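You operate a simulated robot arm through the tools that you are given. There is no shell and no other tool.

You run a simulated two-armed robot. Do the job below in one go: nothing can be reset, and whatever is moved stays where it is left.

## Task
Pick up the white size tag with one hand, pass it to the other hand and put it on the stock table top.
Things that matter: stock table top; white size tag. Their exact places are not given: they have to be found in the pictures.

Only the result counts: the job must be done as asked and must still hold three seconds after the hand-in. Knocking over, shifting, dropping, spilling or breaking anything else fails it.

## Robot
Two 7-joint arms with two-finger parallel grippers on one trunk, on a base that drives. Base frame: it is fixed to the floor where the robot stands at the start and does not move with it; the origin is under the middle of the robot, x ahead of it, y to its left, z up. Readings come in cm, degrees, newtons and seconds.
The left shoulder is at the start at [6, 14.7, 54.3], the right one opposite. With the tool pointing down near the work surface each hand reaches from about 10 to 60 cm from the robot's upright axis, wherever it stands, measured 20 degrees to its own side. Places, roughly: stock table top [80, -350, 80]. Payload 3.43 kg a hand.
The tool frame of a hand sits at the grasp point between the pads (the TCP): z along the fingers, y along the line on which they close. The tips reach 3 cm beyond it. Largest opening 9.4 cm; finger width 2.8, thickness 1; the body of the gripper, 5 by 9.6 cm, starts 5.5 cm behind the TCP.
Orientation is that of the tool frame in the base frame, as a unit quaternion [w, x, y, z]. With the fingers straight down and closing along the base's y, the tool's x points along the base's -x, its y along +y and its z along -z.

## Interface
- The arms move only by the tool drive_tool. It takes "left_motion", "right_motion" or both (then of equal length, played together; a hand with none holds still); each is a list of rows, each an object of numbers (a shift or turn left out is 0, a gripper value left out holds the last): "tx", "ty", "tz": the shift along the tool's x, y, z in units of 250 mm (1.0 is 250 mm); "wx", "wy", "wz": the turn, a rotation vector about the tool's x, y, z in units of 45 degrees (1.0 is 45 degrees); "gripper": the gripper command, from -1 (fully open) to 1 (shut), values between in proportion. In form: [{"tx": .., "ty": .., "tz": .., "wx": .., "wy": .., "wz": .., "gripper": ..}, ...]. A call has 1 to 20 rows; each row is the pose to reach, as a shift and turn from the pose commanded when the call began, along the tool's axes at that moment. A call with a number of a shift or a turn outside -1 to 1 is refused whole. A row lasts 0.2 s, in which the tool goes at most 5 cm and 8.6 degrees; a call with a longer step from one row to the next is refused whole, and so is a gripper value outside its range. Where a pose cannot be reached the arm comes as near as it can. A force on the tool above 40 N (or 10 N above the force at the start of the call, whichever is more), or a blocked arm, ends the call early, and 0.2 s more pass. The fingers move at their own pace (about 7.2 cm/s each) and stop on an object; they squeeze with about 25 N. The grip force told is the motor's: it shows also when the fingers shut on nothing. Time passes only in rows, and 0.2 s behind the last, so rows that repeat a pose let the fingers close. The reply holds the time, the measured pose of the TCP, the force on the tool along the base axes, the opening and the grip force, in the units named above and with some noise, with the torque about the TCP (base axes, N m) and any sound that the robot's microphone picked up.
- Cameras (640 x 400 px; columns grow to the right, rows downward): "scene" is now at [5.91, -2.86, 119.41]; the picture's right is [-0.32, -0.95, 0.00], its down [-0.37, 0.13, -0.92] and it looks along [0.87, -0.29, -0.39] (base axes); focal length 253 px, centre (320, 200). "left" rides on the left gripper at [7.6, -1.4, -10.3] in its tool frame; the picture's right is [0.18, 0.98, 0.00], its down [-0.75, 0.14, -0.64] and it looks along [-0.63, 0.12, 0.77] (tool axes); focal length 243 px, centre (320, 200). "right" rides on the right gripper at [7.6, 1.4, -10.3] in its tool frame; the picture's right is [-0.18, 0.98, 0.00], its down [-0.75, -0.14, -0.64] and it looks along [-0.63, -0.12, 0.77] (tool axes); focal length 243 px, centre (320, 200).
- capture(camera): a new picture of that camera. The clock stands still meanwhile.
- raise_lower(by): slides the trunk up (or, below 0, down) by that many cm; the arms and the scene camera ride with it, the base frame stays. It gives what a move gives, with no picture.
- base_move(legs): drives the robot by 1 to 6 legs, each [ahead, left, turn to the left] in cm, cm and degrees, along the robot's own axes; the way and the turn of a leg run together, so that a leg with both is an arc; at most 150 cm and 180 degrees a leg. The arms and the cameras ride along, it lands a little off, and it stops where it bumps. It gives what a move gives.
- head_to(pan, tilt): turns the head with the scene camera to pan (to the left, within 86 degrees either way) and tilt (down, from -29 to 69), counted from straight ahead of the robot. It gives what a move gives.
- measure_at(camera, pixels): there is no depth. For up to 12 entries [column, row, z] of the newest picture of that camera ("zoom" is the newest enlarged one), the place [x, y] in the base frame at which the ray of that pixel passes the height z, good to about 0.3 cm. The clock stands still meanwhile.
- enlarge(camera, box): a new picture of the part [left, top, right, bottom] of that camera's present view, enlarged. The clock stands still meanwhile.
- close_job(): hands the job in; it is judged then, once.

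Unless the task says otherwise, let go and move clear before handing in.

The tools are called after "Emit:" as name(argument=value, ...) on one line, values as JSON. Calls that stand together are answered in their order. drive_tool: Moves the arms, as the interface text tells. Its arguments: {"type":"object","properties":{"left_motion":{"type":"array"},"right_motion":{"type":"array"}},"required":[]} The other tools are called the same way: raise_lower (by) slides the trunk up or down; base_move (legs) drives the base; head_to (pan, tilt) turns the head that bears the scene camera; capture (camera) takes a picture; measure_at (camera, pixels) gives the place at which the rays of pixels pass given heights; enlarge (camera, box) takes an enlarged picture of a part of a camera's view; close_job () hands the job in.

At the start:

```text
t: 0.0
left_position: [31.03, 2.88, 99.92]
left_ee_rot: [0.001, 0.001, 1.0, -0.001]
left_contact_force: [0.2, 0.2, -0.2]
left_torque: [-0.02, -0.02, -0.02]
left_gripper_width: 9.38
left_finger_force: 0.1
right_position: [30.03, -23.37, 99.98]
right_ee_rot: [0.001, 0.001, 1.0, 0.0]
right_contact_force: [0.4, -0.6, -0.1]
right_torque: [0.01, -0.03, 0.0]
right_gripper_width: 9.39
right_finger_force: 0.0
trunk travel left (down, up): [-25.0, 0.0]
robot x, y, heading: [-0.17, -0.68, -0.0]
head pan, tilt: [-18.5, 23.2]
```

scene: 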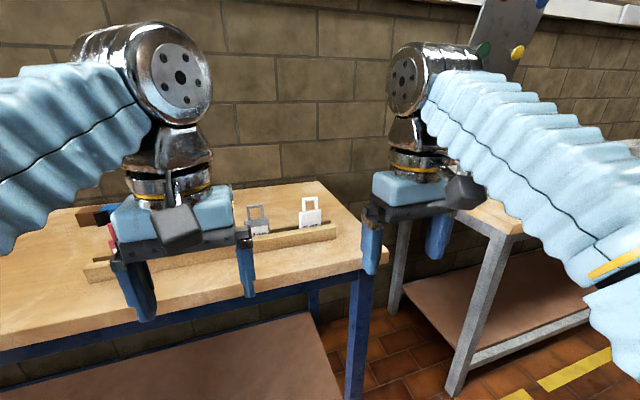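
right: 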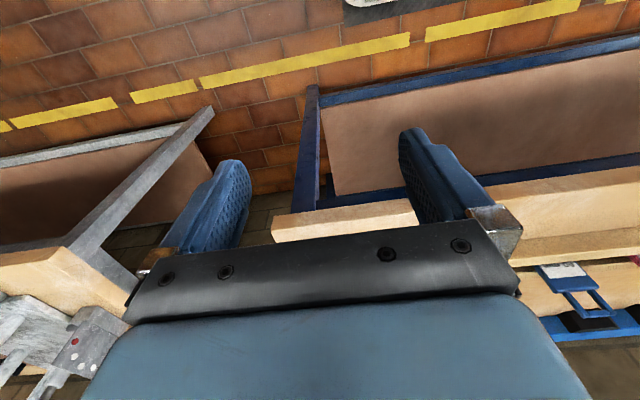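
left: 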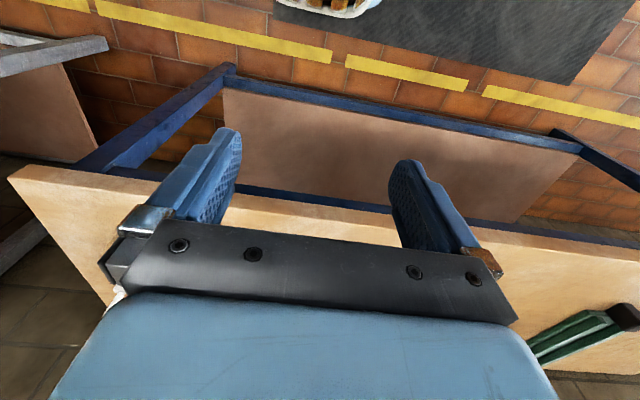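

The scene picture shows a workbench with a wooden rail carrying tags near pixels (255,220) and (310,215), partly hidden by the left gripper. I'll enlarge that part to see the tags better.

Emit:
enlarge(camera="scene", box=[60, 160, 380, 320])

Emit:
capture(camera="scene")

```text
2.00 times, centred on (220, 240) of scene
```

zoom: 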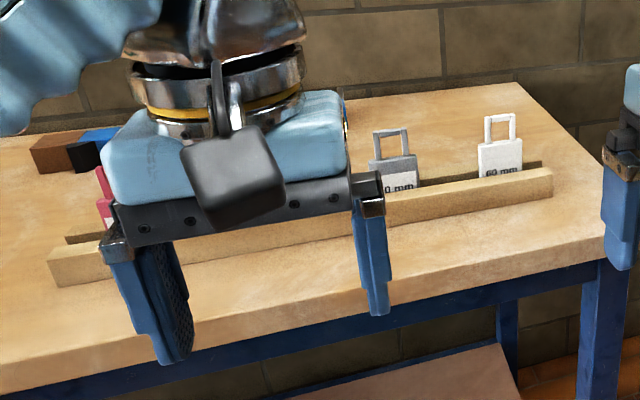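

```text
taken
```

scene: 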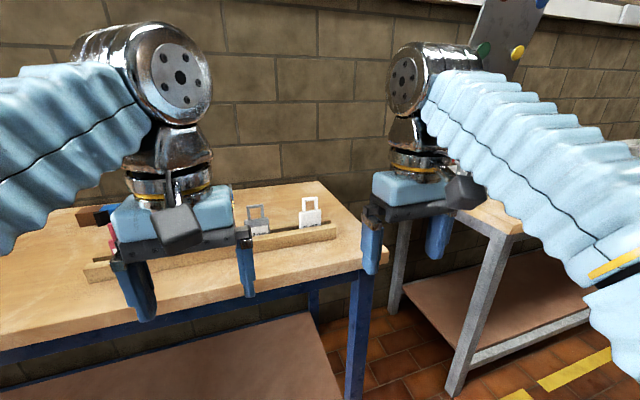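

The white tag stands in a slot at the right end of the rail (scene pixel about (310,213)), with a grey one beside it at (257,222). I'll look around with the head to learn the room and find the stock table.

Emit:
head_to(pan=-75, tilt=15)

Emit:
capture(camera="scene")

Emit:
head_to(pan=-45, tilt=25)

Emit:
capture(camera="scene")

Emit:
head_to(pan=25, tilt=30)

Emit:
capture(camera="scene")

```text
t: 1.3
left_position: [31.06, 2.88, 100.01]
left_ee_rot: [0.001, -0.001, 1.0, -0.002]
left_contact_force: [0.6, -0.9, 0.7]
left_torque: [-0.04, 0.04, -0.01]
left_gripper_width: 9.39
left_finger_force: 0.0
right_position: [30.08, -23.36, 99.88]
right_ee_rot: [0.001, 0.001, 1.0, 0.0]
right_contact_force: [0.8, -0.2, 0.6]
right_torque: [0.03, -0.04, 0.03]
right_gripper_width: 9.38
right_finger_force: 0.0
trunk travel left (down, up): [-25.0, 0.0]
robot x, y, heading: [0.28, 0.14, 0.2]
head pan, tilt: [-75.0, 15.0]
```

```text
taken
```

scene: 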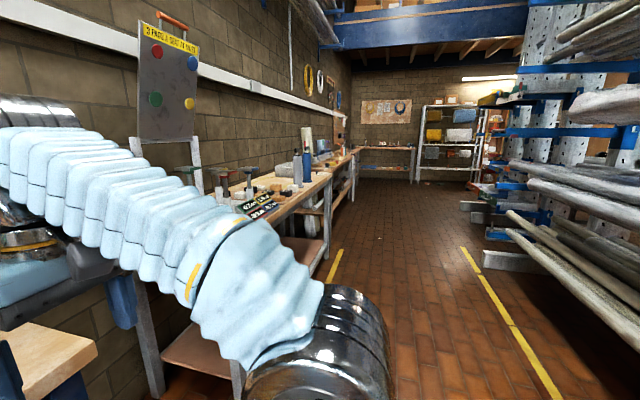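

```text
t: 2.2
left_position: [31.06, 2.88, 99.94]
left_ee_rot: [0.001, 0.0, 1.0, 0.0]
left_contact_force: [0.7, 0.3, 0.0]
left_torque: [-0.03, -0.04, -0.01]
left_gripper_width: 9.37
left_finger_force: 0.1
right_position: [30.03, -23.36, 100.01]
right_ee_rot: [0.001, 0.0, 1.0, 0.0]
right_contact_force: [0.3, 0.3, 0.1]
right_torque: [-0.01, -0.01, 0.02]
right_gripper_width: 9.38
right_finger_force: 0.0
trunk travel left (down, up): [-25.0, 0.0]
robot x, y, heading: [0.54, -0.04, -0.1]
head pan, tilt: [-45.0, 25.0]
```

```text
taken
```

scene: 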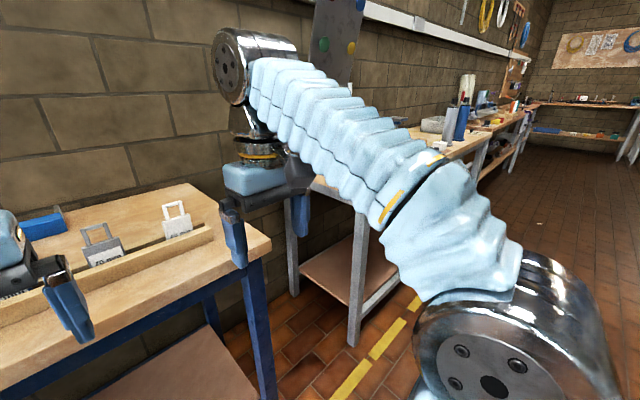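

```text
t: 3.6
left_position: [31.1, 2.83, 100.03]
left_ee_rot: [0.001, 0.0, 1.0, -0.001]
left_contact_force: [0.0, 0.4, 0.3]
left_torque: [0.0, 0.01, -0.01]
left_gripper_width: 9.38
left_finger_force: 0.0
right_position: [29.97, -23.45, 99.95]
right_ee_rot: [0.001, 0.001, 1.0, 0.0]
right_contact_force: [-0.8, 0.6, 0.8]
right_torque: [0.0, 0.01, 0.01]
right_gripper_width: 9.38
right_finger_force: 0.0
trunk travel left (down, up): [-25.0, 0.0]
robot x, y, heading: [-0.17, -0.2, 0.1]
head pan, tilt: [25.0, 30.0]
```

```text
taken
```

scene: 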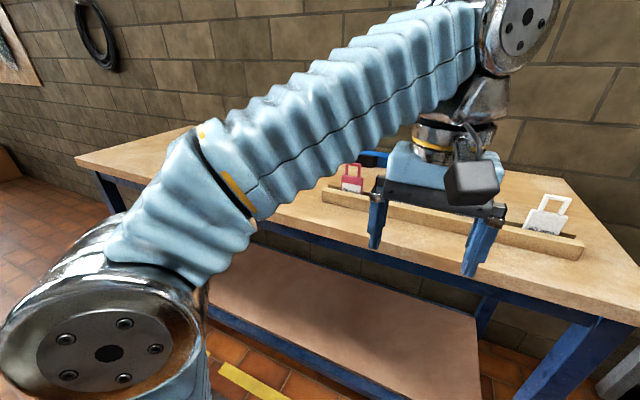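

The white tag is at about (548,215) in this view with pink/other tags further left. I'll now look with the wrist cameras and back at the tag with the scene camera to fix heights.

Emit:
head_to(pan=-22, tilt=35)

Emit:
capture(camera="scene")

Emit:
enlarge(camera="right", box=[400, 150, 640, 400])

Emit:
capture(camera="left")

```text
t: 4.8
left_position: [31.04, 2.92, 99.88]
left_ee_rot: [0.001, 0.0, 1.0, -0.001]
left_contact_force: [-0.5, 0.4, 0.6]
left_torque: [0.02, -0.01, 0.02]
left_gripper_width: 9.41
left_finger_force: 0.1
right_position: [30.08, -23.42, 99.93]
right_ee_rot: [0.001, -0.001, 1.0, 0.0]
right_contact_force: [-0.7, -0.8, -0.5]
right_torque: [0.01, -0.02, 0.01]
right_gripper_width: 9.4
right_finger_force: 0.0
trunk travel left (down, up): [-25.0, 0.0]
robot x, y, heading: [0.16, 0.0, -0.1]
head pan, tilt: [-22.0, 35.0]
```

```text
taken
```

scene: 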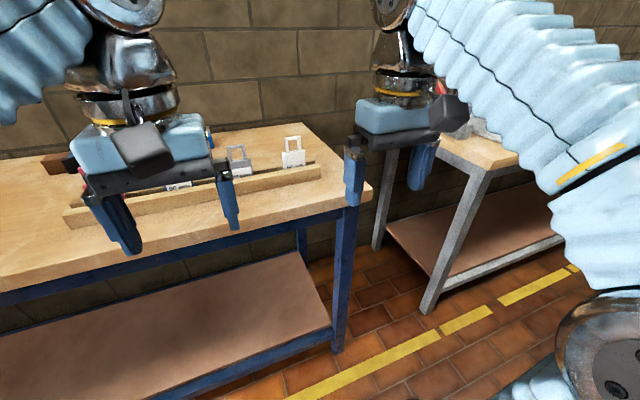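

```text
1.60 times, centred on (520, 275) of right
```

zoom: 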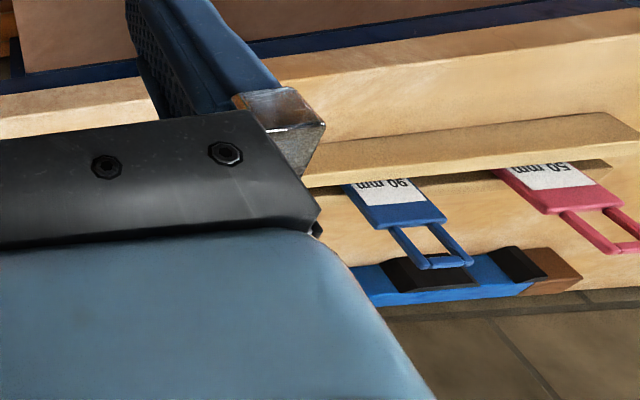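

```text
taken
```

left: 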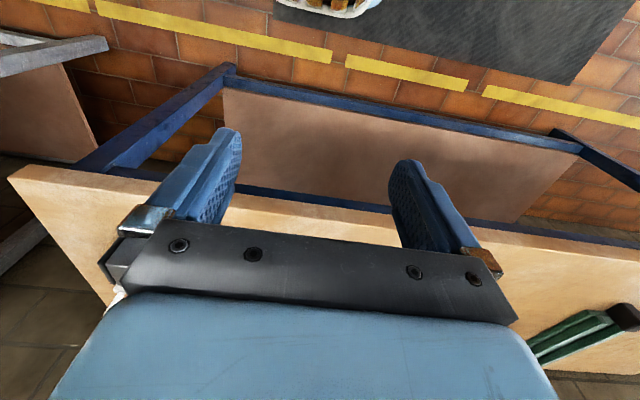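

The rail holds pink, blue, grey and white tags, and the wrist cameras look ahead, upside down. I'll triangulate the near right table corner (scene (371,184), left camera (10,178)) to get the bench height.

Emit:
measure_at(camera="scene", pixels=[[371, 184, 70], [371, 184, 75], [371, 184, 80], [371, 184, 85], [305, 123, 75], [305, 123, 80], [305, 123, 85], [320, 178, 80], [320, 178, 85]])

Emit:
measure_at(camera="left", pixels=[[10, 178, 70], [10, 178, 75], [10, 178, 80], [10, 178, 85], [104, 304, 75], [104, 304, 80], [104, 304, 85]])

```text
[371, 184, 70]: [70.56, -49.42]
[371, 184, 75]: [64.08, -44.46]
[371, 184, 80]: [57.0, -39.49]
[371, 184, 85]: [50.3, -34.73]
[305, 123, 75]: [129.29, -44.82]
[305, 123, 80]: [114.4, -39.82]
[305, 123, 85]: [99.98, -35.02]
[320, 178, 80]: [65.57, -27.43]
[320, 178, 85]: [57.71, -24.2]
```

```text
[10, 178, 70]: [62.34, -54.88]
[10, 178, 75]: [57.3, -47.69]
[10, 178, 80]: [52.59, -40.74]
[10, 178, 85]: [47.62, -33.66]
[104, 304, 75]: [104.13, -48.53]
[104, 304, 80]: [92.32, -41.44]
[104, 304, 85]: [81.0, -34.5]
```

The two views of the corner nearly agree around z 80–85, so I'll enlarge both for a sharper match.

Emit:
enlarge(camera="scene", box=[220, 100, 400, 220])

Emit:
enlarge(camera="left", box=[0, 120, 160, 320])

```text
3.33 times, centred on (310, 160) of scene
```

zoom: 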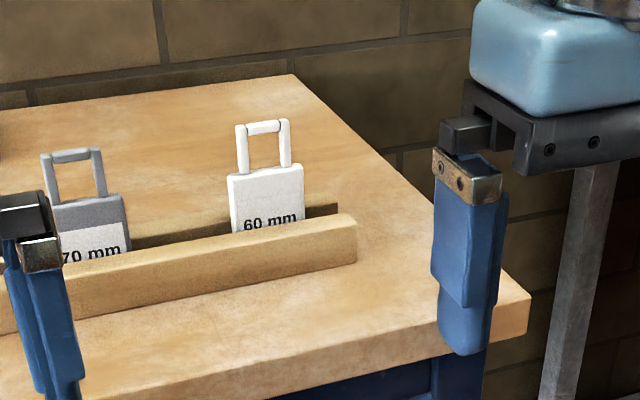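

```text
2.00 times, centred on (80, 220) of left
```

zoom: 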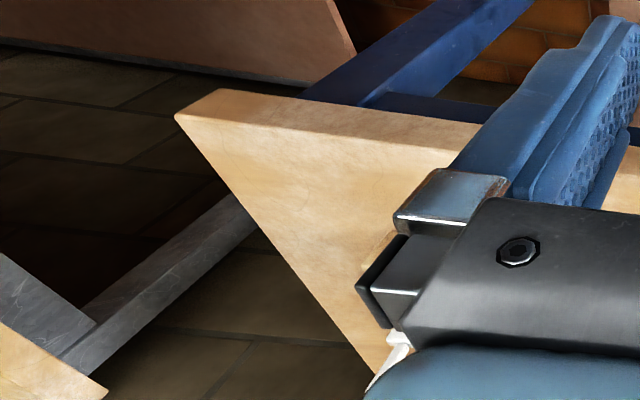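

The sharper corner pixels are scene (373.3,188.5) and left (7.5,177.5); I'll measure those again, with the white tag's points too.

Emit:
measure_at(camera="scene", pixels=[[373.3, 188.5, 75], [373.3, 188.5, 78], [373.3, 188.5, 80], [373.3, 188.5, 82], [301.9, 121.9, 78], [301.9, 121.9, 80], [301.9, 121.9, 82]])

Emit:
measure_at(camera="left", pixels=[[7.5, 177.5, 75], [7.5, 177.5, 78], [7.5, 177.5, 80], [7.5, 177.5, 82]])

```text
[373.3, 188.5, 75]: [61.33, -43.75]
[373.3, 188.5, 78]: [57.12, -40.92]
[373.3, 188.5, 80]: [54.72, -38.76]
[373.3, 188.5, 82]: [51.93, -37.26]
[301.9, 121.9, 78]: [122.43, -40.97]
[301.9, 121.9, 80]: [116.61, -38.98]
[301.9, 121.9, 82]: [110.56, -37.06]
```

```text
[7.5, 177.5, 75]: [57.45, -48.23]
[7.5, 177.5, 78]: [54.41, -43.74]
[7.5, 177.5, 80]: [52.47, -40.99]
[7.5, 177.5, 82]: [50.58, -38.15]
```

The bench top comes out near z 84 with its right side at y ≈ -35 and front edge at x ≈ 49. Now I'll measure the white tag's base (scene (295,169.6)) and its handle top (293.2,136.6) at several heights.

Emit:
measure_at(camera="scene", pixels=[[295, 169.6, 84], [295, 169.6, 86], [295, 169.6, 88], [293.2, 136.6, 92], [293.2, 136.6, 94], [293.2, 136.6, 96], [293.2, 136.6, 98], [293.2, 136.6, 100], [282.6, 151, 90], [306.1, 149.5, 90]])

```text
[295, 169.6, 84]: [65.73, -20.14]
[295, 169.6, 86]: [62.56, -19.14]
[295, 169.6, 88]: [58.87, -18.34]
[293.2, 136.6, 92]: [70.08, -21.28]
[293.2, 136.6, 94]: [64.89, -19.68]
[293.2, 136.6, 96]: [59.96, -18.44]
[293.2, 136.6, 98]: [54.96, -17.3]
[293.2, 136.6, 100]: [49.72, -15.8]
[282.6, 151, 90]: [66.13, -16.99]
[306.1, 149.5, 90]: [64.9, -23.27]
```

The tag stands around (63,-19) with its top near z 95. I'll raise the right hand to about z 108 and move it ahead to x≈50 so that its camera sees the tag between the fingers.

Emit:
drive_tool(right_motion=[{"tz": -0.16}, {"tz": -0.32}, {"tz": -0.32, "tx": -0.18}, {"tz": -0.32, "tx": -0.36}, {"tz": -0.32, "tx": -0.54}, {"tz": -0.32, "tx": -0.72}, {"tz": -0.32, "tx": -0.72}])

Emit:
capture(camera="right")

Emit:
capture(camera="scene")

```text
t: 6.4
left_position: [31.06, 2.73, 99.94]
left_ee_rot: [0.001, -0.001, 1.0, -0.001]
left_contact_force: [0.5, 0.0, -0.4]
left_torque: [0.01, 0.04, 0.01]
left_gripper_width: 9.38
left_finger_force: 0.1
right_position: [44.42, -23.5, 98.45]
right_ee_rot: [0.002, -0.001, 1.0, 0.0]
right_contact_force: [1.3, -0.2, -1.1]
right_torque: [0.03, -0.01, -0.02]
right_gripper_width: 9.37
right_finger_force: 0.1
right hand out of reach, approached as far as the arm can: row 1, 2, 3, 4, 5, 6, 7
trunk travel left (down, up): [-25.0, 0.0]
robot x, y, heading: [0.13, 0.06, -0.3]
head pan, tilt: [-22.0, 35.0]
```

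```text
taken
```

right: 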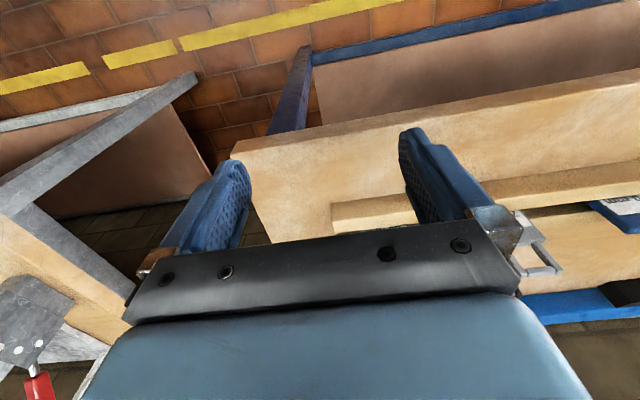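

```text
taken
```

scene: 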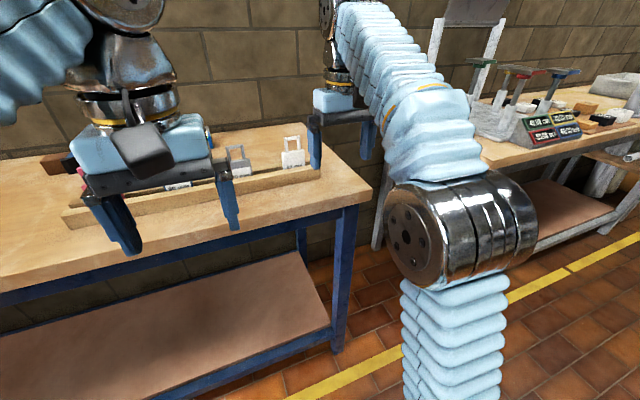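

The right arm hit its reach limit near x 44 with the tool down, so the robot must come closer to the bench. I'll look down at the base and floor gap before driving.

Emit:
head_to(pan=0, tilt=69)

Emit:
capture(camera="scene")

```text
t: 7.4
left_position: [31.13, 2.87, 99.92]
left_ee_rot: [0.0, 0.0, 1.0, -0.001]
left_contact_force: [-0.9, 0.1, -0.3]
left_torque: [0.0, -0.03, -0.05]
left_gripper_width: 9.39
left_finger_force: 0.1
right_position: [44.34, -23.37, 98.52]
right_ee_rot: [0.002, 0.0, 1.0, 0.001]
right_contact_force: [0.1, 0.2, 0.0]
right_torque: [0.0, 0.02, 0.04]
right_gripper_width: 9.41
right_finger_force: 0.1
trunk travel left (down, up): [-25.0, 0.0]
robot x, y, heading: [-0.11, 0.14, 0.2]
head pan, tilt: [0.0, 68.8]
```

```text
taken
```

scene: 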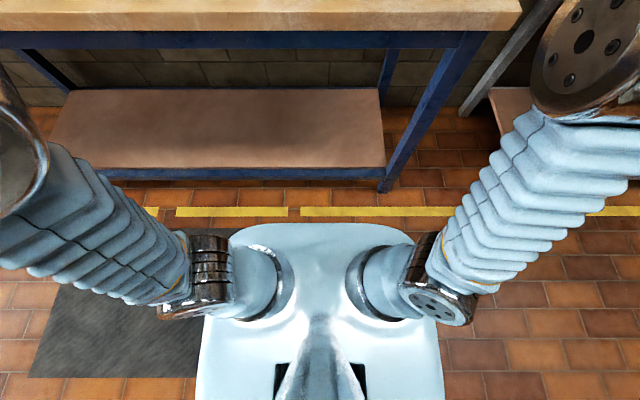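

The body front shows at (325,225) and the bench front edge near (270,32); I'll measure the gap between them.

Emit:
measure_at(camera="scene", pixels=[[325, 225, 65], [325, 225, 55], [325, 225, 20], [270, 14, 84], [270, 14, 82], [270, 33, 80], [380, 190, 0], [230, 178, 20], [230, 178, 0], [320, 207, 0], [516, 4, 84], [516, 4, 82]])

```text
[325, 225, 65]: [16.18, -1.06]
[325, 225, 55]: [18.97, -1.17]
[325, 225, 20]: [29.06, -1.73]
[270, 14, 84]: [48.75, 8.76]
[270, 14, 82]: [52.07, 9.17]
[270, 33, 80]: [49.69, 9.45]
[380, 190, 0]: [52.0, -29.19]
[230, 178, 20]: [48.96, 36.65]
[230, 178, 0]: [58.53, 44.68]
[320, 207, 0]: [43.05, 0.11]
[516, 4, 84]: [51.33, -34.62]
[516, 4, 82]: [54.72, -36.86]
```

The body front is at x ≈ 18 and the bench edge at x ≈ 49, so I can drive about 12 cm ahead. First I'll pull the right hand back and tilt it 40° so its fingers point ahead and down.

Emit:
drive_tool(right_motion=[{"tx": 0.16, "tz": 0.1}, {"tx": 0.32, "tz": 0.2}, {"tx": 0.48, "tz": 0.32}, {"tx": 0.48, "tz": 0.32}])

Emit:
head_to(pan=-22, tilt=35)

```text
t: 8.4
left_position: [31.02, 2.88, 99.9]
left_ee_rot: [0.001, 0.0, 1.0, 0.0]
left_contact_force: [-0.2, -0.3, 0.5]
left_torque: [-0.02, -0.02, 0.01]
left_gripper_width: 9.39
left_finger_force: 0.0
right_position: [32.84, -23.62, 90.83]
right_ee_rot: [0.001, 0.0, 1.0, 0.0]
right_contact_force: [-0.6, 0.6, 0.0]
right_torque: [0.0, 0.0, -0.03]
right_gripper_width: 9.4
right_finger_force: 0.2
trunk travel left (down, up): [-25.0, 0.0]
robot x, y, heading: [0.15, 0.45, -0.0]
head pan, tilt: [0.0, 68.8]
```

```text
t: 9.3
left_position: [31.09, 2.9, 100.01]
left_ee_rot: [0.001, 0.0, 1.0, -0.001]
left_contact_force: [0.3, -0.1, 0.4]
left_torque: [-0.02, 0.02, 0.0]
left_gripper_width: 9.39
left_finger_force: 0.1
right_position: [32.93, -23.62, 90.95]
right_ee_rot: [0.001, 0.0, 1.0, 0.0]
right_contact_force: [-0.1, -0.4, -0.4]
right_torque: [-0.03, -0.02, 0.0]
right_gripper_width: 9.4
right_finger_force: 0.1
trunk travel left (down, up): [-25.0, 0.0]
robot x, y, heading: [0.02, 0.11, -0.3]
head pan, tilt: [-22.0, 35.0]
```

The right hand's command follows the reached pose. I'll tilt it 40° forward, lift it and shift it to y ≈ -19 in front of the tag.

Emit:
drive_tool(right_motion=[{"wy": -0.18, "tz": -0.1, "ty": 0.05}, {"wy": -0.36, "tz": -0.2, "ty": 0.1}, {"wy": -0.54, "tz": -0.3, "ty": 0.15}, {"wy": -0.72, "tz": -0.36, "ty": 0.18}, {"wy": -0.89, "tz": -0.36, "ty": 0.18}, {"wy": -0.89, "tz": -0.36, "ty": 0.18}])

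Emit:
capture(camera="right")

Emit:
capture(camera="scene")

```text
t: 10.8
left_position: [30.98, 2.81, 100.02]
left_ee_rot: [0.001, 0.0, 1.0, -0.001]
left_contact_force: [0.8, -1.1, -0.4]
left_torque: [-0.01, -0.01, 0.0]
left_gripper_width: 9.4
left_finger_force: 0.1
right_position: [32.91, -19.36, 99.8]
right_ee_rot: [0.343, 0.0, 0.939, 0.0]
right_contact_force: [-0.2, 0.6, 0.3]
right_torque: [0.0, 0.0, 0.0]
right_gripper_width: 9.39
right_finger_force: 0.1
trunk travel left (down, up): [-25.0, 0.0]
robot x, y, heading: [-0.22, 0.16, -0.3]
head pan, tilt: [-22.0, 35.0]
```

```text
taken
```

right: 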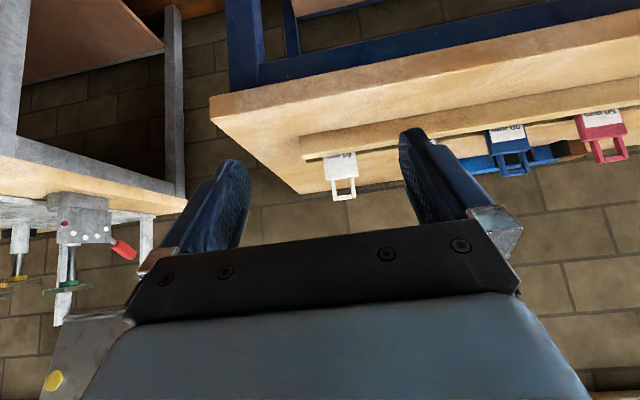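

```text
taken
```

scene: 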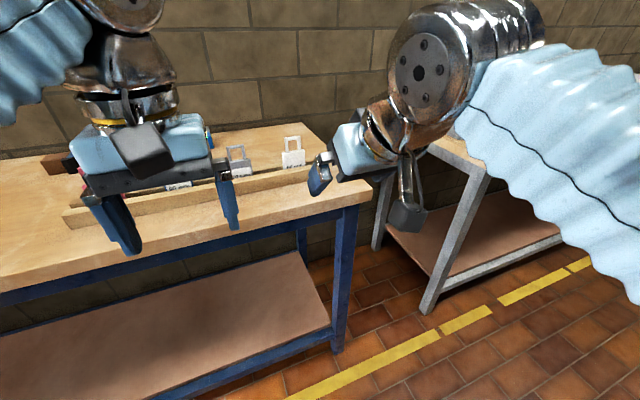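

The right camera now shows the white tag between its fingers at (343,177). I'll enlarge it and the scene view and triangulate its corners.

Emit:
enlarge(camera="right", box=[280, 110, 440, 210])

Emit:
enlarge(camera="scene", box=[250, 120, 346, 180])

```text
4.00 times, centred on (360, 160) of right
```

zoom: 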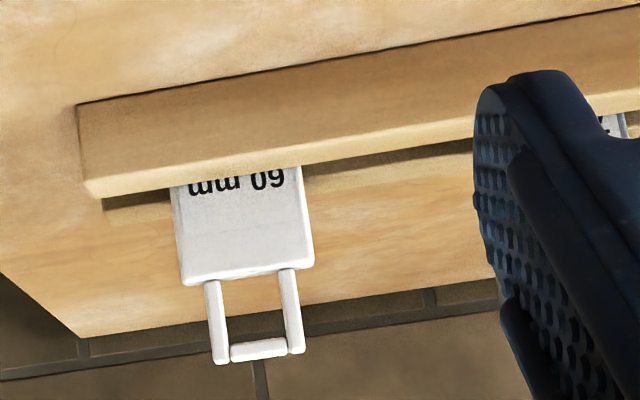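

```text
6.67 times, centred on (298, 150) of scene
```

zoom: 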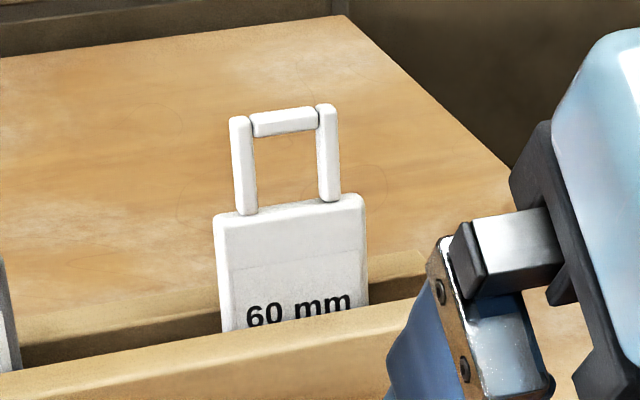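

I'll measure the body's top corners and the handle tips in both views at several heights and intersect.

Emit:
measure_at(camera="right", pixels=[[358.5, 175.75, 88], [358.5, 175.75, 92], [325.75, 181.25, 88], [325.75, 181.25, 92], [335.75, 200.75, 92], [335.75, 200.75, 96], [355.75, 198, 92], [355.75, 198, 96]])

Emit:
measure_at(camera="scene", pixels=[[282.4, 152.25, 88], [282.4, 152.25, 92], [304.45, 149.25, 88], [304.45, 149.25, 92], [300.25, 135.75, 92], [300.25, 135.75, 96], [284.8, 137.55, 92], [284.8, 137.55, 96]])

```text
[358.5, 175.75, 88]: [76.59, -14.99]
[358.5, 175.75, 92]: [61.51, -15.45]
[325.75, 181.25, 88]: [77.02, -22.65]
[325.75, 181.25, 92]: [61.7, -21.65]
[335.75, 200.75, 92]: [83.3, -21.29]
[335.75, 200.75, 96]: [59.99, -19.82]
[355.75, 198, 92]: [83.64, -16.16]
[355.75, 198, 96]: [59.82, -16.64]
```

```text
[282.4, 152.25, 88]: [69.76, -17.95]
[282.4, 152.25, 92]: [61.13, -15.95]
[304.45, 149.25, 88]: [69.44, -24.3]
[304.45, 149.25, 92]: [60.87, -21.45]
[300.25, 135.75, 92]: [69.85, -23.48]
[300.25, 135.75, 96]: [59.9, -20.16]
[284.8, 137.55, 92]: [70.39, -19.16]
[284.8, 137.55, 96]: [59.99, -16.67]
```

The views agree: the tag is upright at x ≈ 60.2, centre y ≈ -18.5, body top z ≈ 92.3, handle top z ≈ 96, width ≈ 6 cm, rail top ≈ 87.3. I'll drive 10 cm ahead for reach and look again.

Emit:
base_move(legs=[[10, 0, 0]])

Emit:
capture(camera="right")

Emit:
capture(camera="scene")

```text
t: 11.9
left_position: [41.0, 2.8, 99.96]
left_ee_rot: [0.001, -0.001, 1.0, -0.001]
left_contact_force: [-0.9, 1.5, -0.7]
left_torque: [0.0, 0.01, 0.01]
left_gripper_width: 9.39
left_finger_force: 0.0
right_position: [42.77, -19.21, 99.78]
right_ee_rot: [0.343, 0.0, 0.939, 0.0]
right_contact_force: [0.0, 0.0, 0.4]
right_torque: [0.02, 0.0, -0.01]
right_gripper_width: 9.4
right_finger_force: 0.0
trunk travel left (down, up): [-25.0, 0.0]
robot x, y, heading: [10.09, 0.16, 0.0]
head pan, tilt: [-22.0, 35.0]
```

```text
taken
```

right: 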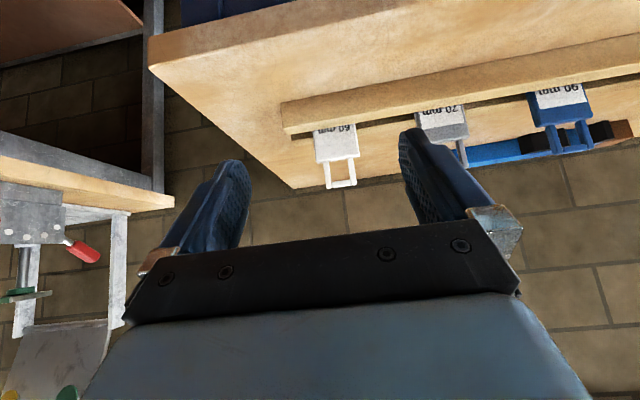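

```text
taken
```

scene: 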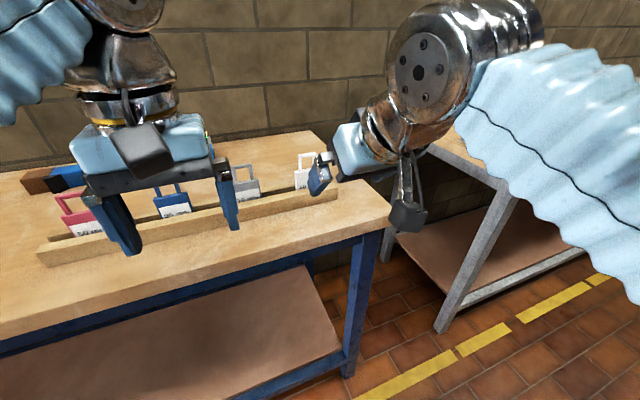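

The drive landed at x ≈ 10.1, and the right camera sees the white tag at (337,155). I'll enlarge it to refine its centre line and height.

Emit:
enlarge(camera="right", box=[270, 90, 430, 190])

Emit:
enlarge(camera="scene", box=[250, 130, 346, 190])

```text
4.00 times, centred on (350, 140) of right
```

zoom: 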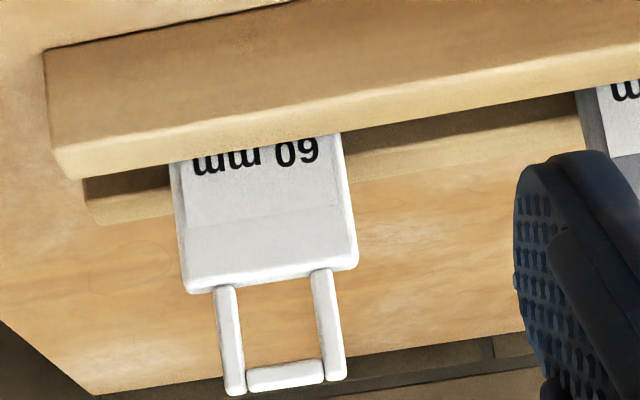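

```text
6.67 times, centred on (298, 160) of scene
```

zoom: 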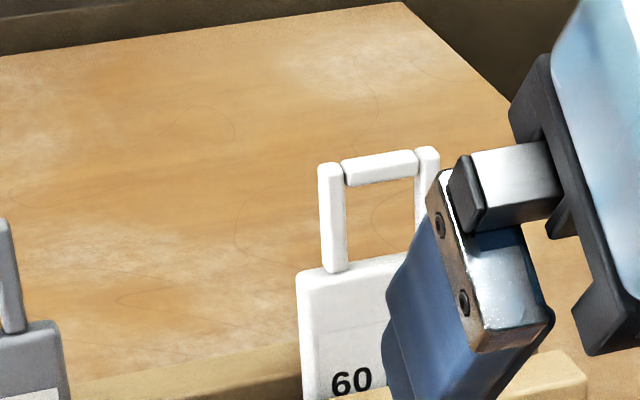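

Emit:
measure_at(camera="right", pixels=[[316.75, 163, 91], [316.75, 163, 92], [316.75, 163, 93], [359, 156.5, 91], [359, 156.5, 92], [359, 156.5, 93], [328, 188, 96], [357, 184.5, 96], [335, 134, 88]])

Emit:
measure_at(camera="scene", pixels=[[294.7, 171.25, 91], [294.7, 171.25, 92], [294.7, 171.25, 93], [298, 154.75, 95], [298, 154.75, 96], [298, 154.75, 97]])

```text
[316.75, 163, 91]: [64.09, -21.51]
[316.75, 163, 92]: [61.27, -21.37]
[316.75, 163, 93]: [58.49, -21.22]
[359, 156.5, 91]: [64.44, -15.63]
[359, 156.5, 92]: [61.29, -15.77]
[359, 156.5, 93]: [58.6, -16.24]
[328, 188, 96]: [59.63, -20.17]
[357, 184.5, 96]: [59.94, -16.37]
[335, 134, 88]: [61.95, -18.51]
```

```text
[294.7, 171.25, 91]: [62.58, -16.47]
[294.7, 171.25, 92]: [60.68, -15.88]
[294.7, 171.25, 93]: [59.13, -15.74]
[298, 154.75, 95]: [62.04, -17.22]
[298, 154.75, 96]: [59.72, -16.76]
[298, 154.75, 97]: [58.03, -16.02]
```

Tag centre y ≈ -18.55, plane x ≈ 60, body top z ≈ 92.4. I'll move the right hand in line with it, about 10 cm short along the finger axis, and check.

Emit:
drive_tool(right_motion=[{"tx": -0.105, "ty": 0.009, "tz": 0.107, "gripper": -1}, {"tx": -0.21, "ty": 0.018, "tz": 0.214}, {"tx": -0.315, "ty": 0.026, "tz": 0.32}, {"tx": -0.315, "ty": 0.026, "tz": 0.32}])

Emit:
capture(camera="right")

Emit:
capture(camera="scene")

```text
t: 12.9
left_position: [41.01, 2.91, 100.01]
left_ee_rot: [0.0, 0.0, 1.0, 0.0]
left_contact_force: [0.8, 0.3, 0.4]
left_torque: [-0.03, 0.04, -0.02]
left_gripper_width: 9.4
left_finger_force: 0.0
right_position: [53.98, -18.7, 98.7]
right_ee_rot: [0.343, 0.0, 0.939, 0.0]
right_contact_force: [0.0, -0.1, 0.6]
right_torque: [-0.02, 0.02, -0.02]
right_gripper_width: 9.38
right_finger_force: 0.1
trunk travel left (down, up): [-25.0, 0.0]
robot x, y, heading: [10.18, -0.19, 0.1]
head pan, tilt: [-22.0, 35.0]
```

```text
taken
```

right: 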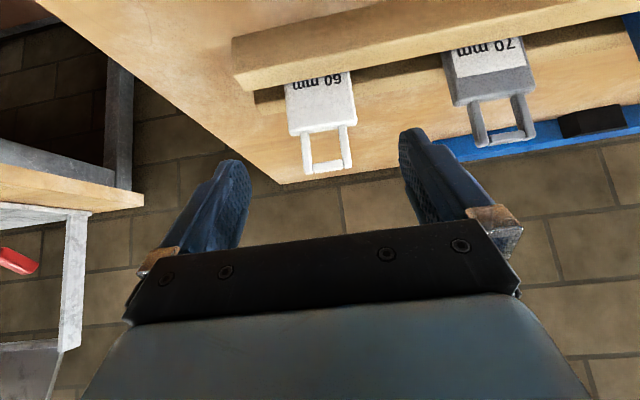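

```text
taken
```

scene: 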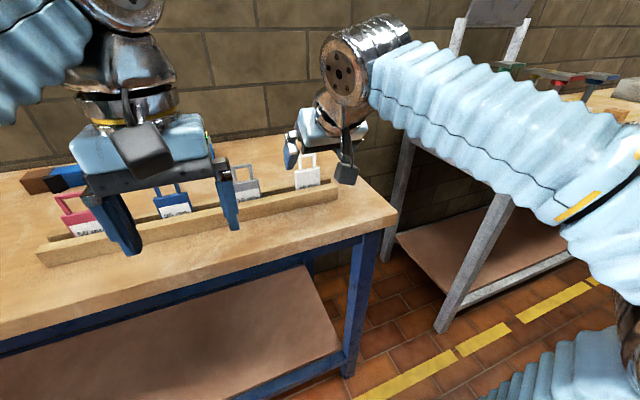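

Emit:
enlarge(camera="right", box=[240, 70, 400, 190])

Emit:
enlarge(camera="scene", box=[270, 120, 366, 200])

```text
3.33 times, centred on (320, 130) of right
```

zoom: 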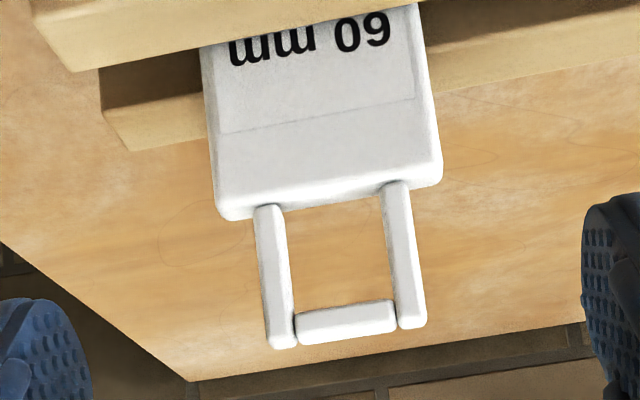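

```text
5.00 times, centred on (318, 160) of scene
```

zoom: 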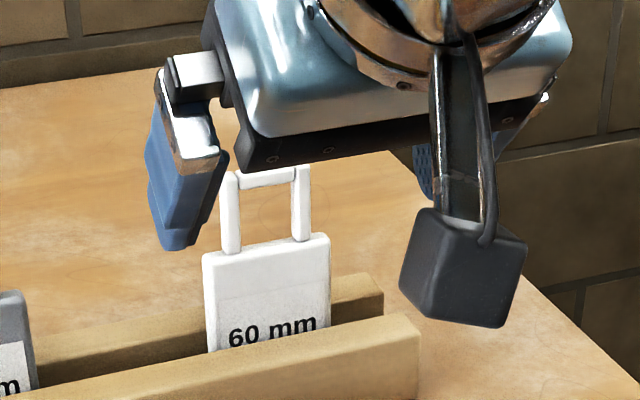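

Emit:
measure_at(camera="right", pixels=[[289.4, 134.5, 92.4], [356.6, 124, 92.4], [280.4, 85, 87.5], [348, 70, 87.5], [308.5, 170, 96], [345, 165, 96], [255.5, 87, 86], [255.5, 87, 87]])

Emit:
measure_at(camera="scene", pixels=[[295, 172, 92], [295, 172, 93], [320, 167, 92], [320, 167, 93], [330.6, 177.5, 86], [330.6, 177.5, 87], [330.6, 177.5, 88], [338, 187, 86], [338, 187, 87]])

```text
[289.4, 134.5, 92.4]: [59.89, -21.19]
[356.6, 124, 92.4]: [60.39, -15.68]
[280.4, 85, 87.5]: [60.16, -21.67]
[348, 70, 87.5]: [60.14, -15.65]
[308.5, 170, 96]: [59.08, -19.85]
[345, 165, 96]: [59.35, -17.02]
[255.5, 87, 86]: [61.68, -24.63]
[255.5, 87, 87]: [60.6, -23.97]
```

```text
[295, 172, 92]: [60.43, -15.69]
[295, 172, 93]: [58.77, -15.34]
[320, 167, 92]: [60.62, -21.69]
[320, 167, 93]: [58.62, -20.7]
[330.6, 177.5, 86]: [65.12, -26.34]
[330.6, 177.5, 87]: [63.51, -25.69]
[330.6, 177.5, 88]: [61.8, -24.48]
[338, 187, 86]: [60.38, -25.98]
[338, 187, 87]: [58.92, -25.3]
```

The hand is centred on the tag within 0.2 cm and needs 9.8 cm along its finger axis. I'll advance straight to the grasp pose with the fingers open.

Emit:
drive_tool(right_motion=[{"tz": 0.1, "ty": 0.004}, {"tz": 0.2, "ty": 0.005}, {"tz": 0.29, "ty": 0.005}, {"tz": 0.35, "ty": 0.005}, {"tz": 0.392, "ty": 0.005}, {"tz": 0.392, "ty": 0.005}])

Emit:
capture(camera="right")

Emit:
enlarge(camera="scene", box=[250, 100, 410, 220])

```text
t: 14.3
left_position: [40.73, 2.89, 100.11]
left_ee_rot: [0.003, 0.0, 1.0, -0.001]
left_contact_force: [0.4, 0.1, -0.3]
left_torque: [-0.04, -0.01, -0.03]
left_gripper_width: 9.41
left_finger_force: 0.0
right_position: [60.22, -18.5, 91.72]
right_ee_rot: [0.347, 0.0, 0.938, 0.0]
right_contact_force: [-16.9, -2.7, 25.2]
right_torque: [0.01, 0.34, -0.11]
right_gripper_width: 9.4
right_finger_force: 0.1
trunk travel left (down, up): [-25.0, 0.0]
robot x, y, heading: [9.75, 0.54, -0.0]
head pan, tilt: [-22.0, 35.0]
```

```text
taken
```

right: 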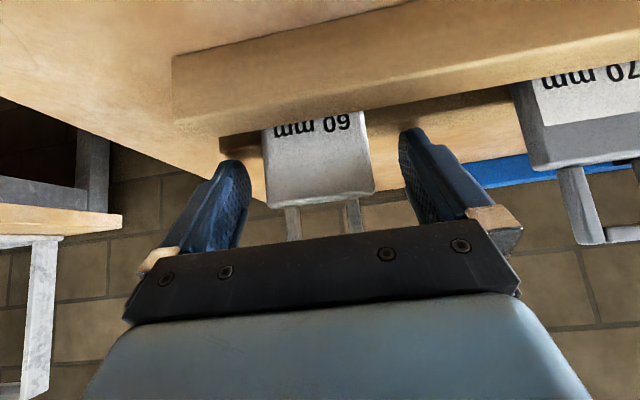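

```text
3.33 times, centred on (330, 160) of scene
```

zoom: 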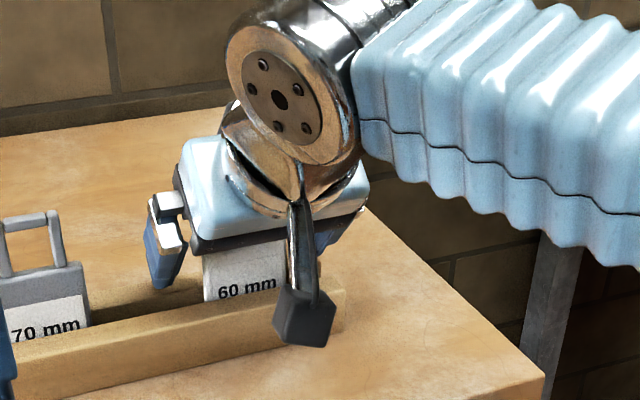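

The right hand reads about 30 N against its finger axis, so something (palm on handle or tips on the rail) is touching. I'll back off 1.2 cm and look again before going on.

Emit:
drive_tool(right_motion=[{"tz": -0.03}, {"tz": -0.05}, {"tz": -0.05}])

Emit:
capture(camera="right")

Emit:
enlarge(camera="right", box=[160, 60, 480, 260])

Emit:
enlarge(camera="scene", box=[270, 120, 366, 200])

```text
t: 15.1
left_position: [40.93, 2.77, 99.94]
left_ee_rot: [0.0, -0.001, 1.0, -0.001]
left_contact_force: [-0.2, -1.0, 0.2]
left_torque: [-0.02, -0.01, -0.02]
left_gripper_width: 9.39
left_finger_force: 0.1
right_position: [59.49, -18.64, 92.12]
right_ee_rot: [0.342, 0.001, 0.94, 0.0]
right_contact_force: [-0.8, 0.0, -0.5]
right_torque: [0.01, 0.01, -0.01]
right_gripper_width: 9.39
right_finger_force: 0.0
trunk travel left (down, up): [-25.0, 0.0]
robot x, y, heading: [9.92, -0.3, 0.0]
head pan, tilt: [-22.0, 35.0]
```

```text
taken
```

right: 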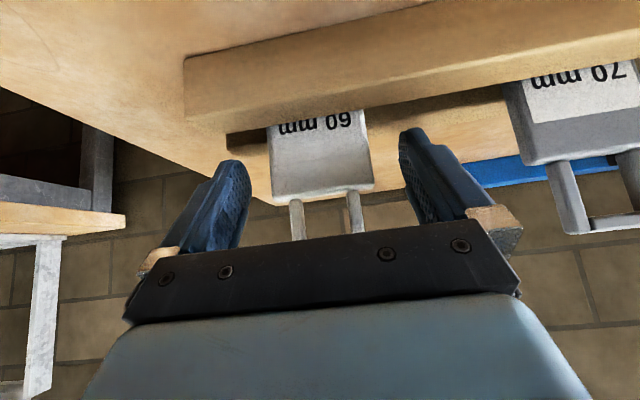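

```text
2.00 times, centred on (320, 160) of right
```

zoom: 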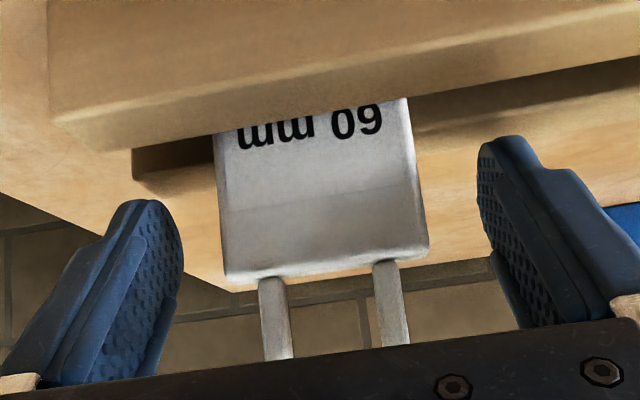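

```text
5.00 times, centred on (318, 160) of scene
```

zoom: 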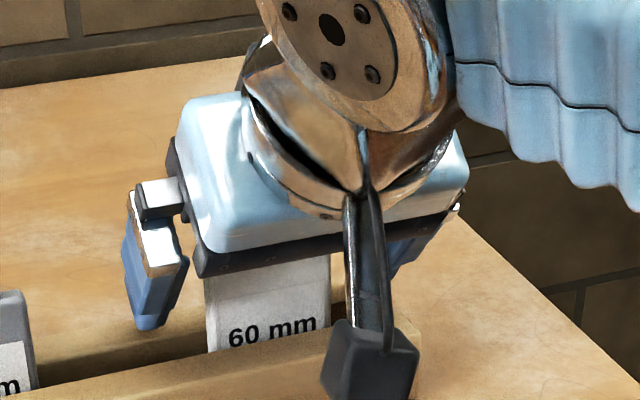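

The force is gone, the tag and rail have not moved, and the torque says the fingertips had touched the rail's rear board at z ≈ 88.5. The pads now overlap the body's side edges over about 3 cm, so I'll close here, gently.

Emit:
drive_tool(right_motion=[{"gripper": -0.3}, {"gripper": -0.3}, {"gripper": 1}, {"gripper": 1}, {"gripper": 1}])

Emit:
capture(camera="right")

Emit:
enlarge(camera="scene", box=[270, 120, 366, 200])

```text
t: 16.3
left_position: [40.96, 2.82, 100.03]
left_ee_rot: [0.001, 0.0, 1.0, -0.001]
left_contact_force: [0.7, -0.5, 0.3]
left_torque: [0.01, -0.04, -0.02]
left_gripper_width: 9.42
left_finger_force: 0.0
right_position: [59.66, -18.71, 92.18]
right_ee_rot: [0.343, 0.0, 0.939, 0.001]
right_contact_force: [0.1, 0.7, 0.5]
right_torque: [-0.02, -0.03, -0.01]
right_gripper_width: 5.5
right_finger_force: 25.0
trunk travel left (down, up): [-25.0, 0.0]
robot x, y, heading: [9.54, -0.04, 0.1]
head pan, tilt: [-22.0, 35.0]
```

```text
taken
```

right: 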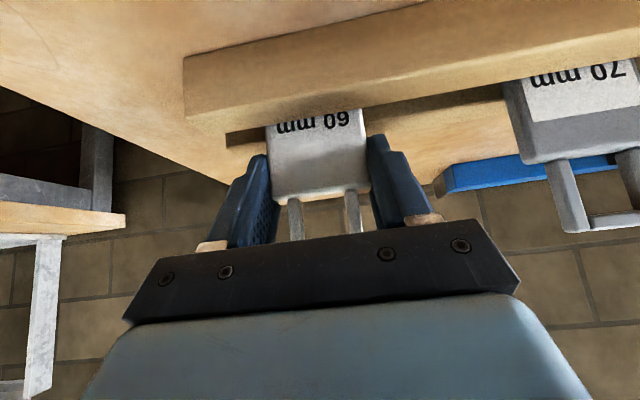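

```text
5.00 times, centred on (318, 160) of scene
```

zoom: 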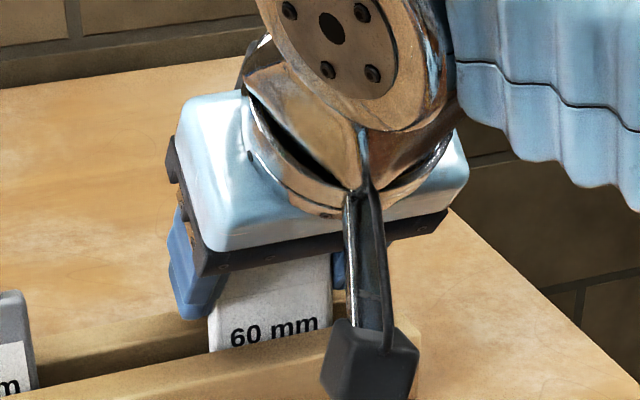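

The tag is gripped (5.5 cm wide, 25 N) and the rail hasn't moved. I'll lift it straight up 5 cm slowly and check that only the tag comes.

Emit:
drive_tool(right_motion=[{"tz": -0.015, "tx": -0.013}, {"tz": -0.031, "tx": -0.026}, {"tz": -0.061, "tx": -0.051}, {"tz": -0.092, "tx": -0.077}, {"tz": -0.123, "tx": -0.103}, {"tz": -0.153, "tx": -0.129}, {"tz": -0.153, "tx": -0.129}])

Emit:
capture(camera="right")

Emit:
enlarge(camera="scene", box=[250, 100, 410, 220])

```text
t: 17.9
left_position: [40.96, 2.94, 99.97]
left_ee_rot: [0.001, 0.0, 1.0, -0.001]
left_contact_force: [1.0, 0.8, 0.2]
left_torque: [0.01, 0.01, 0.02]
left_gripper_width: 9.4
left_finger_force: 0.0
right_position: [59.65, -18.59, 97.16]
right_ee_rot: [0.343, 0.0, 0.939, 0.0]
right_contact_force: [0.4, 0.1, -1.2]
right_torque: [0.0, -0.02, 0.02]
right_gripper_width: 5.51
right_finger_force: 24.6
trunk travel left (down, up): [-25.0, 0.0]
robot x, y, heading: [9.68, -0.41, 0.3]
head pan, tilt: [-22.0, 35.0]
```

```text
taken
```

right: 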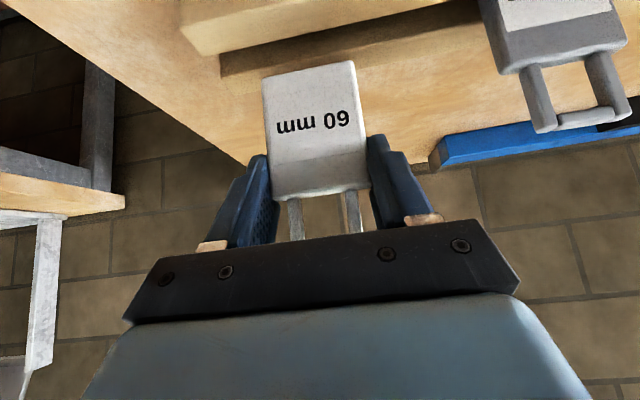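

```text
3.33 times, centred on (330, 160) of scene
```

zoom: 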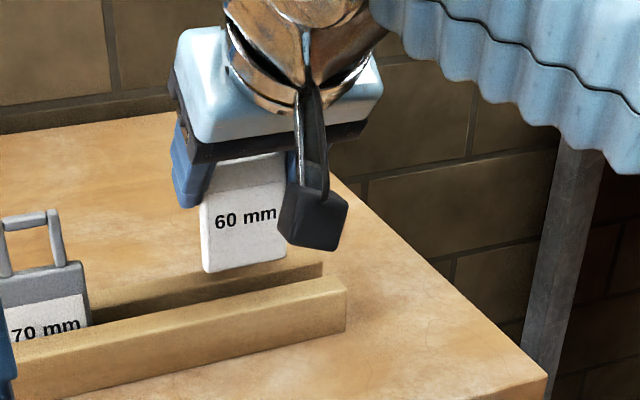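

Only the tag came up; the rail and other tags stand as before. I'll lift another 4 cm and then back the robot 25 cm away from the bench.

Emit:
drive_tool(right_motion=[{"tz": -0.04, "tx": -0.034}, {"tz": -0.08, "tx": -0.068}, {"tz": -0.123, "tx": -0.103}, {"tz": -0.123, "tx": -0.103}])

Emit:
base_move(legs=[[-30, 0, 0]])

Emit:
capture(camera="scene")

Emit:
capture(camera="right")

```text
t: 18.9
left_position: [40.89, 2.88, 99.94]
left_ee_rot: [0.001, 0.0, 1.0, -0.001]
left_contact_force: [0.1, 0.5, -0.3]
left_torque: [0.0, -0.03, 0.01]
left_gripper_width: 9.42
left_finger_force: 0.1
right_position: [59.64, -18.52, 101.3]
right_ee_rot: [0.342, 0.0, 0.94, 0.0]
right_contact_force: [0.2, 1.1, -0.3]
right_torque: [0.01, -0.05, 0.0]
right_gripper_width: 5.48
right_finger_force: 25.0
trunk travel left (down, up): [-25.0, 0.0]
robot x, y, heading: [9.94, -0.1, 0.2]
head pan, tilt: [-22.0, 35.0]
```

```text
t: 20.9
left_position: [10.8, 2.82, 99.95]
left_ee_rot: [0.002, 0.0, 1.0, -0.001]
left_contact_force: [0.7, 0.7, 0.1]
left_torque: [-0.02, 0.01, 0.02]
left_gripper_width: 9.41
left_finger_force: 0.1
right_position: [29.48, -18.62, 101.17]
right_ee_rot: [0.343, 0.002, 0.939, -0.001]
right_contact_force: [0.6, 1.1, -0.5]
right_torque: [0.0, 0.0, -0.02]
right_gripper_width: 5.5
right_finger_force: 24.9
trunk travel left (down, up): [-25.0, 0.0]
robot x, y, heading: [-20.09, -0.02, -0.1]
head pan, tilt: [-22.0, 35.0]
```

```text
taken
```

scene: 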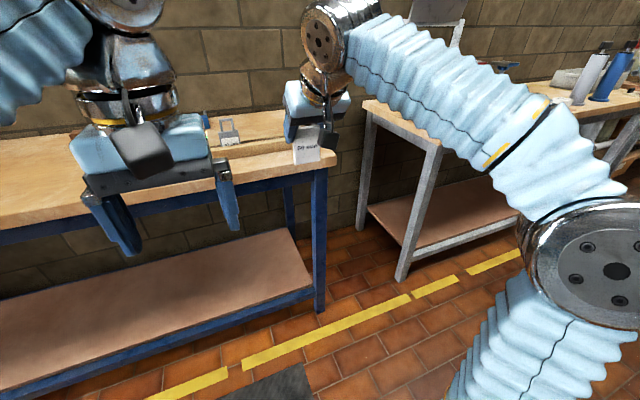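

```text
taken
```

right: 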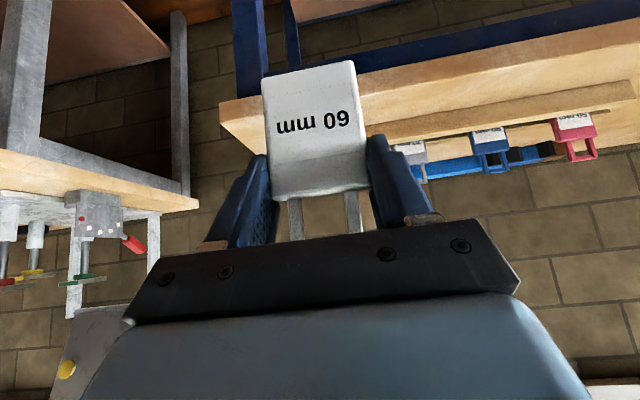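

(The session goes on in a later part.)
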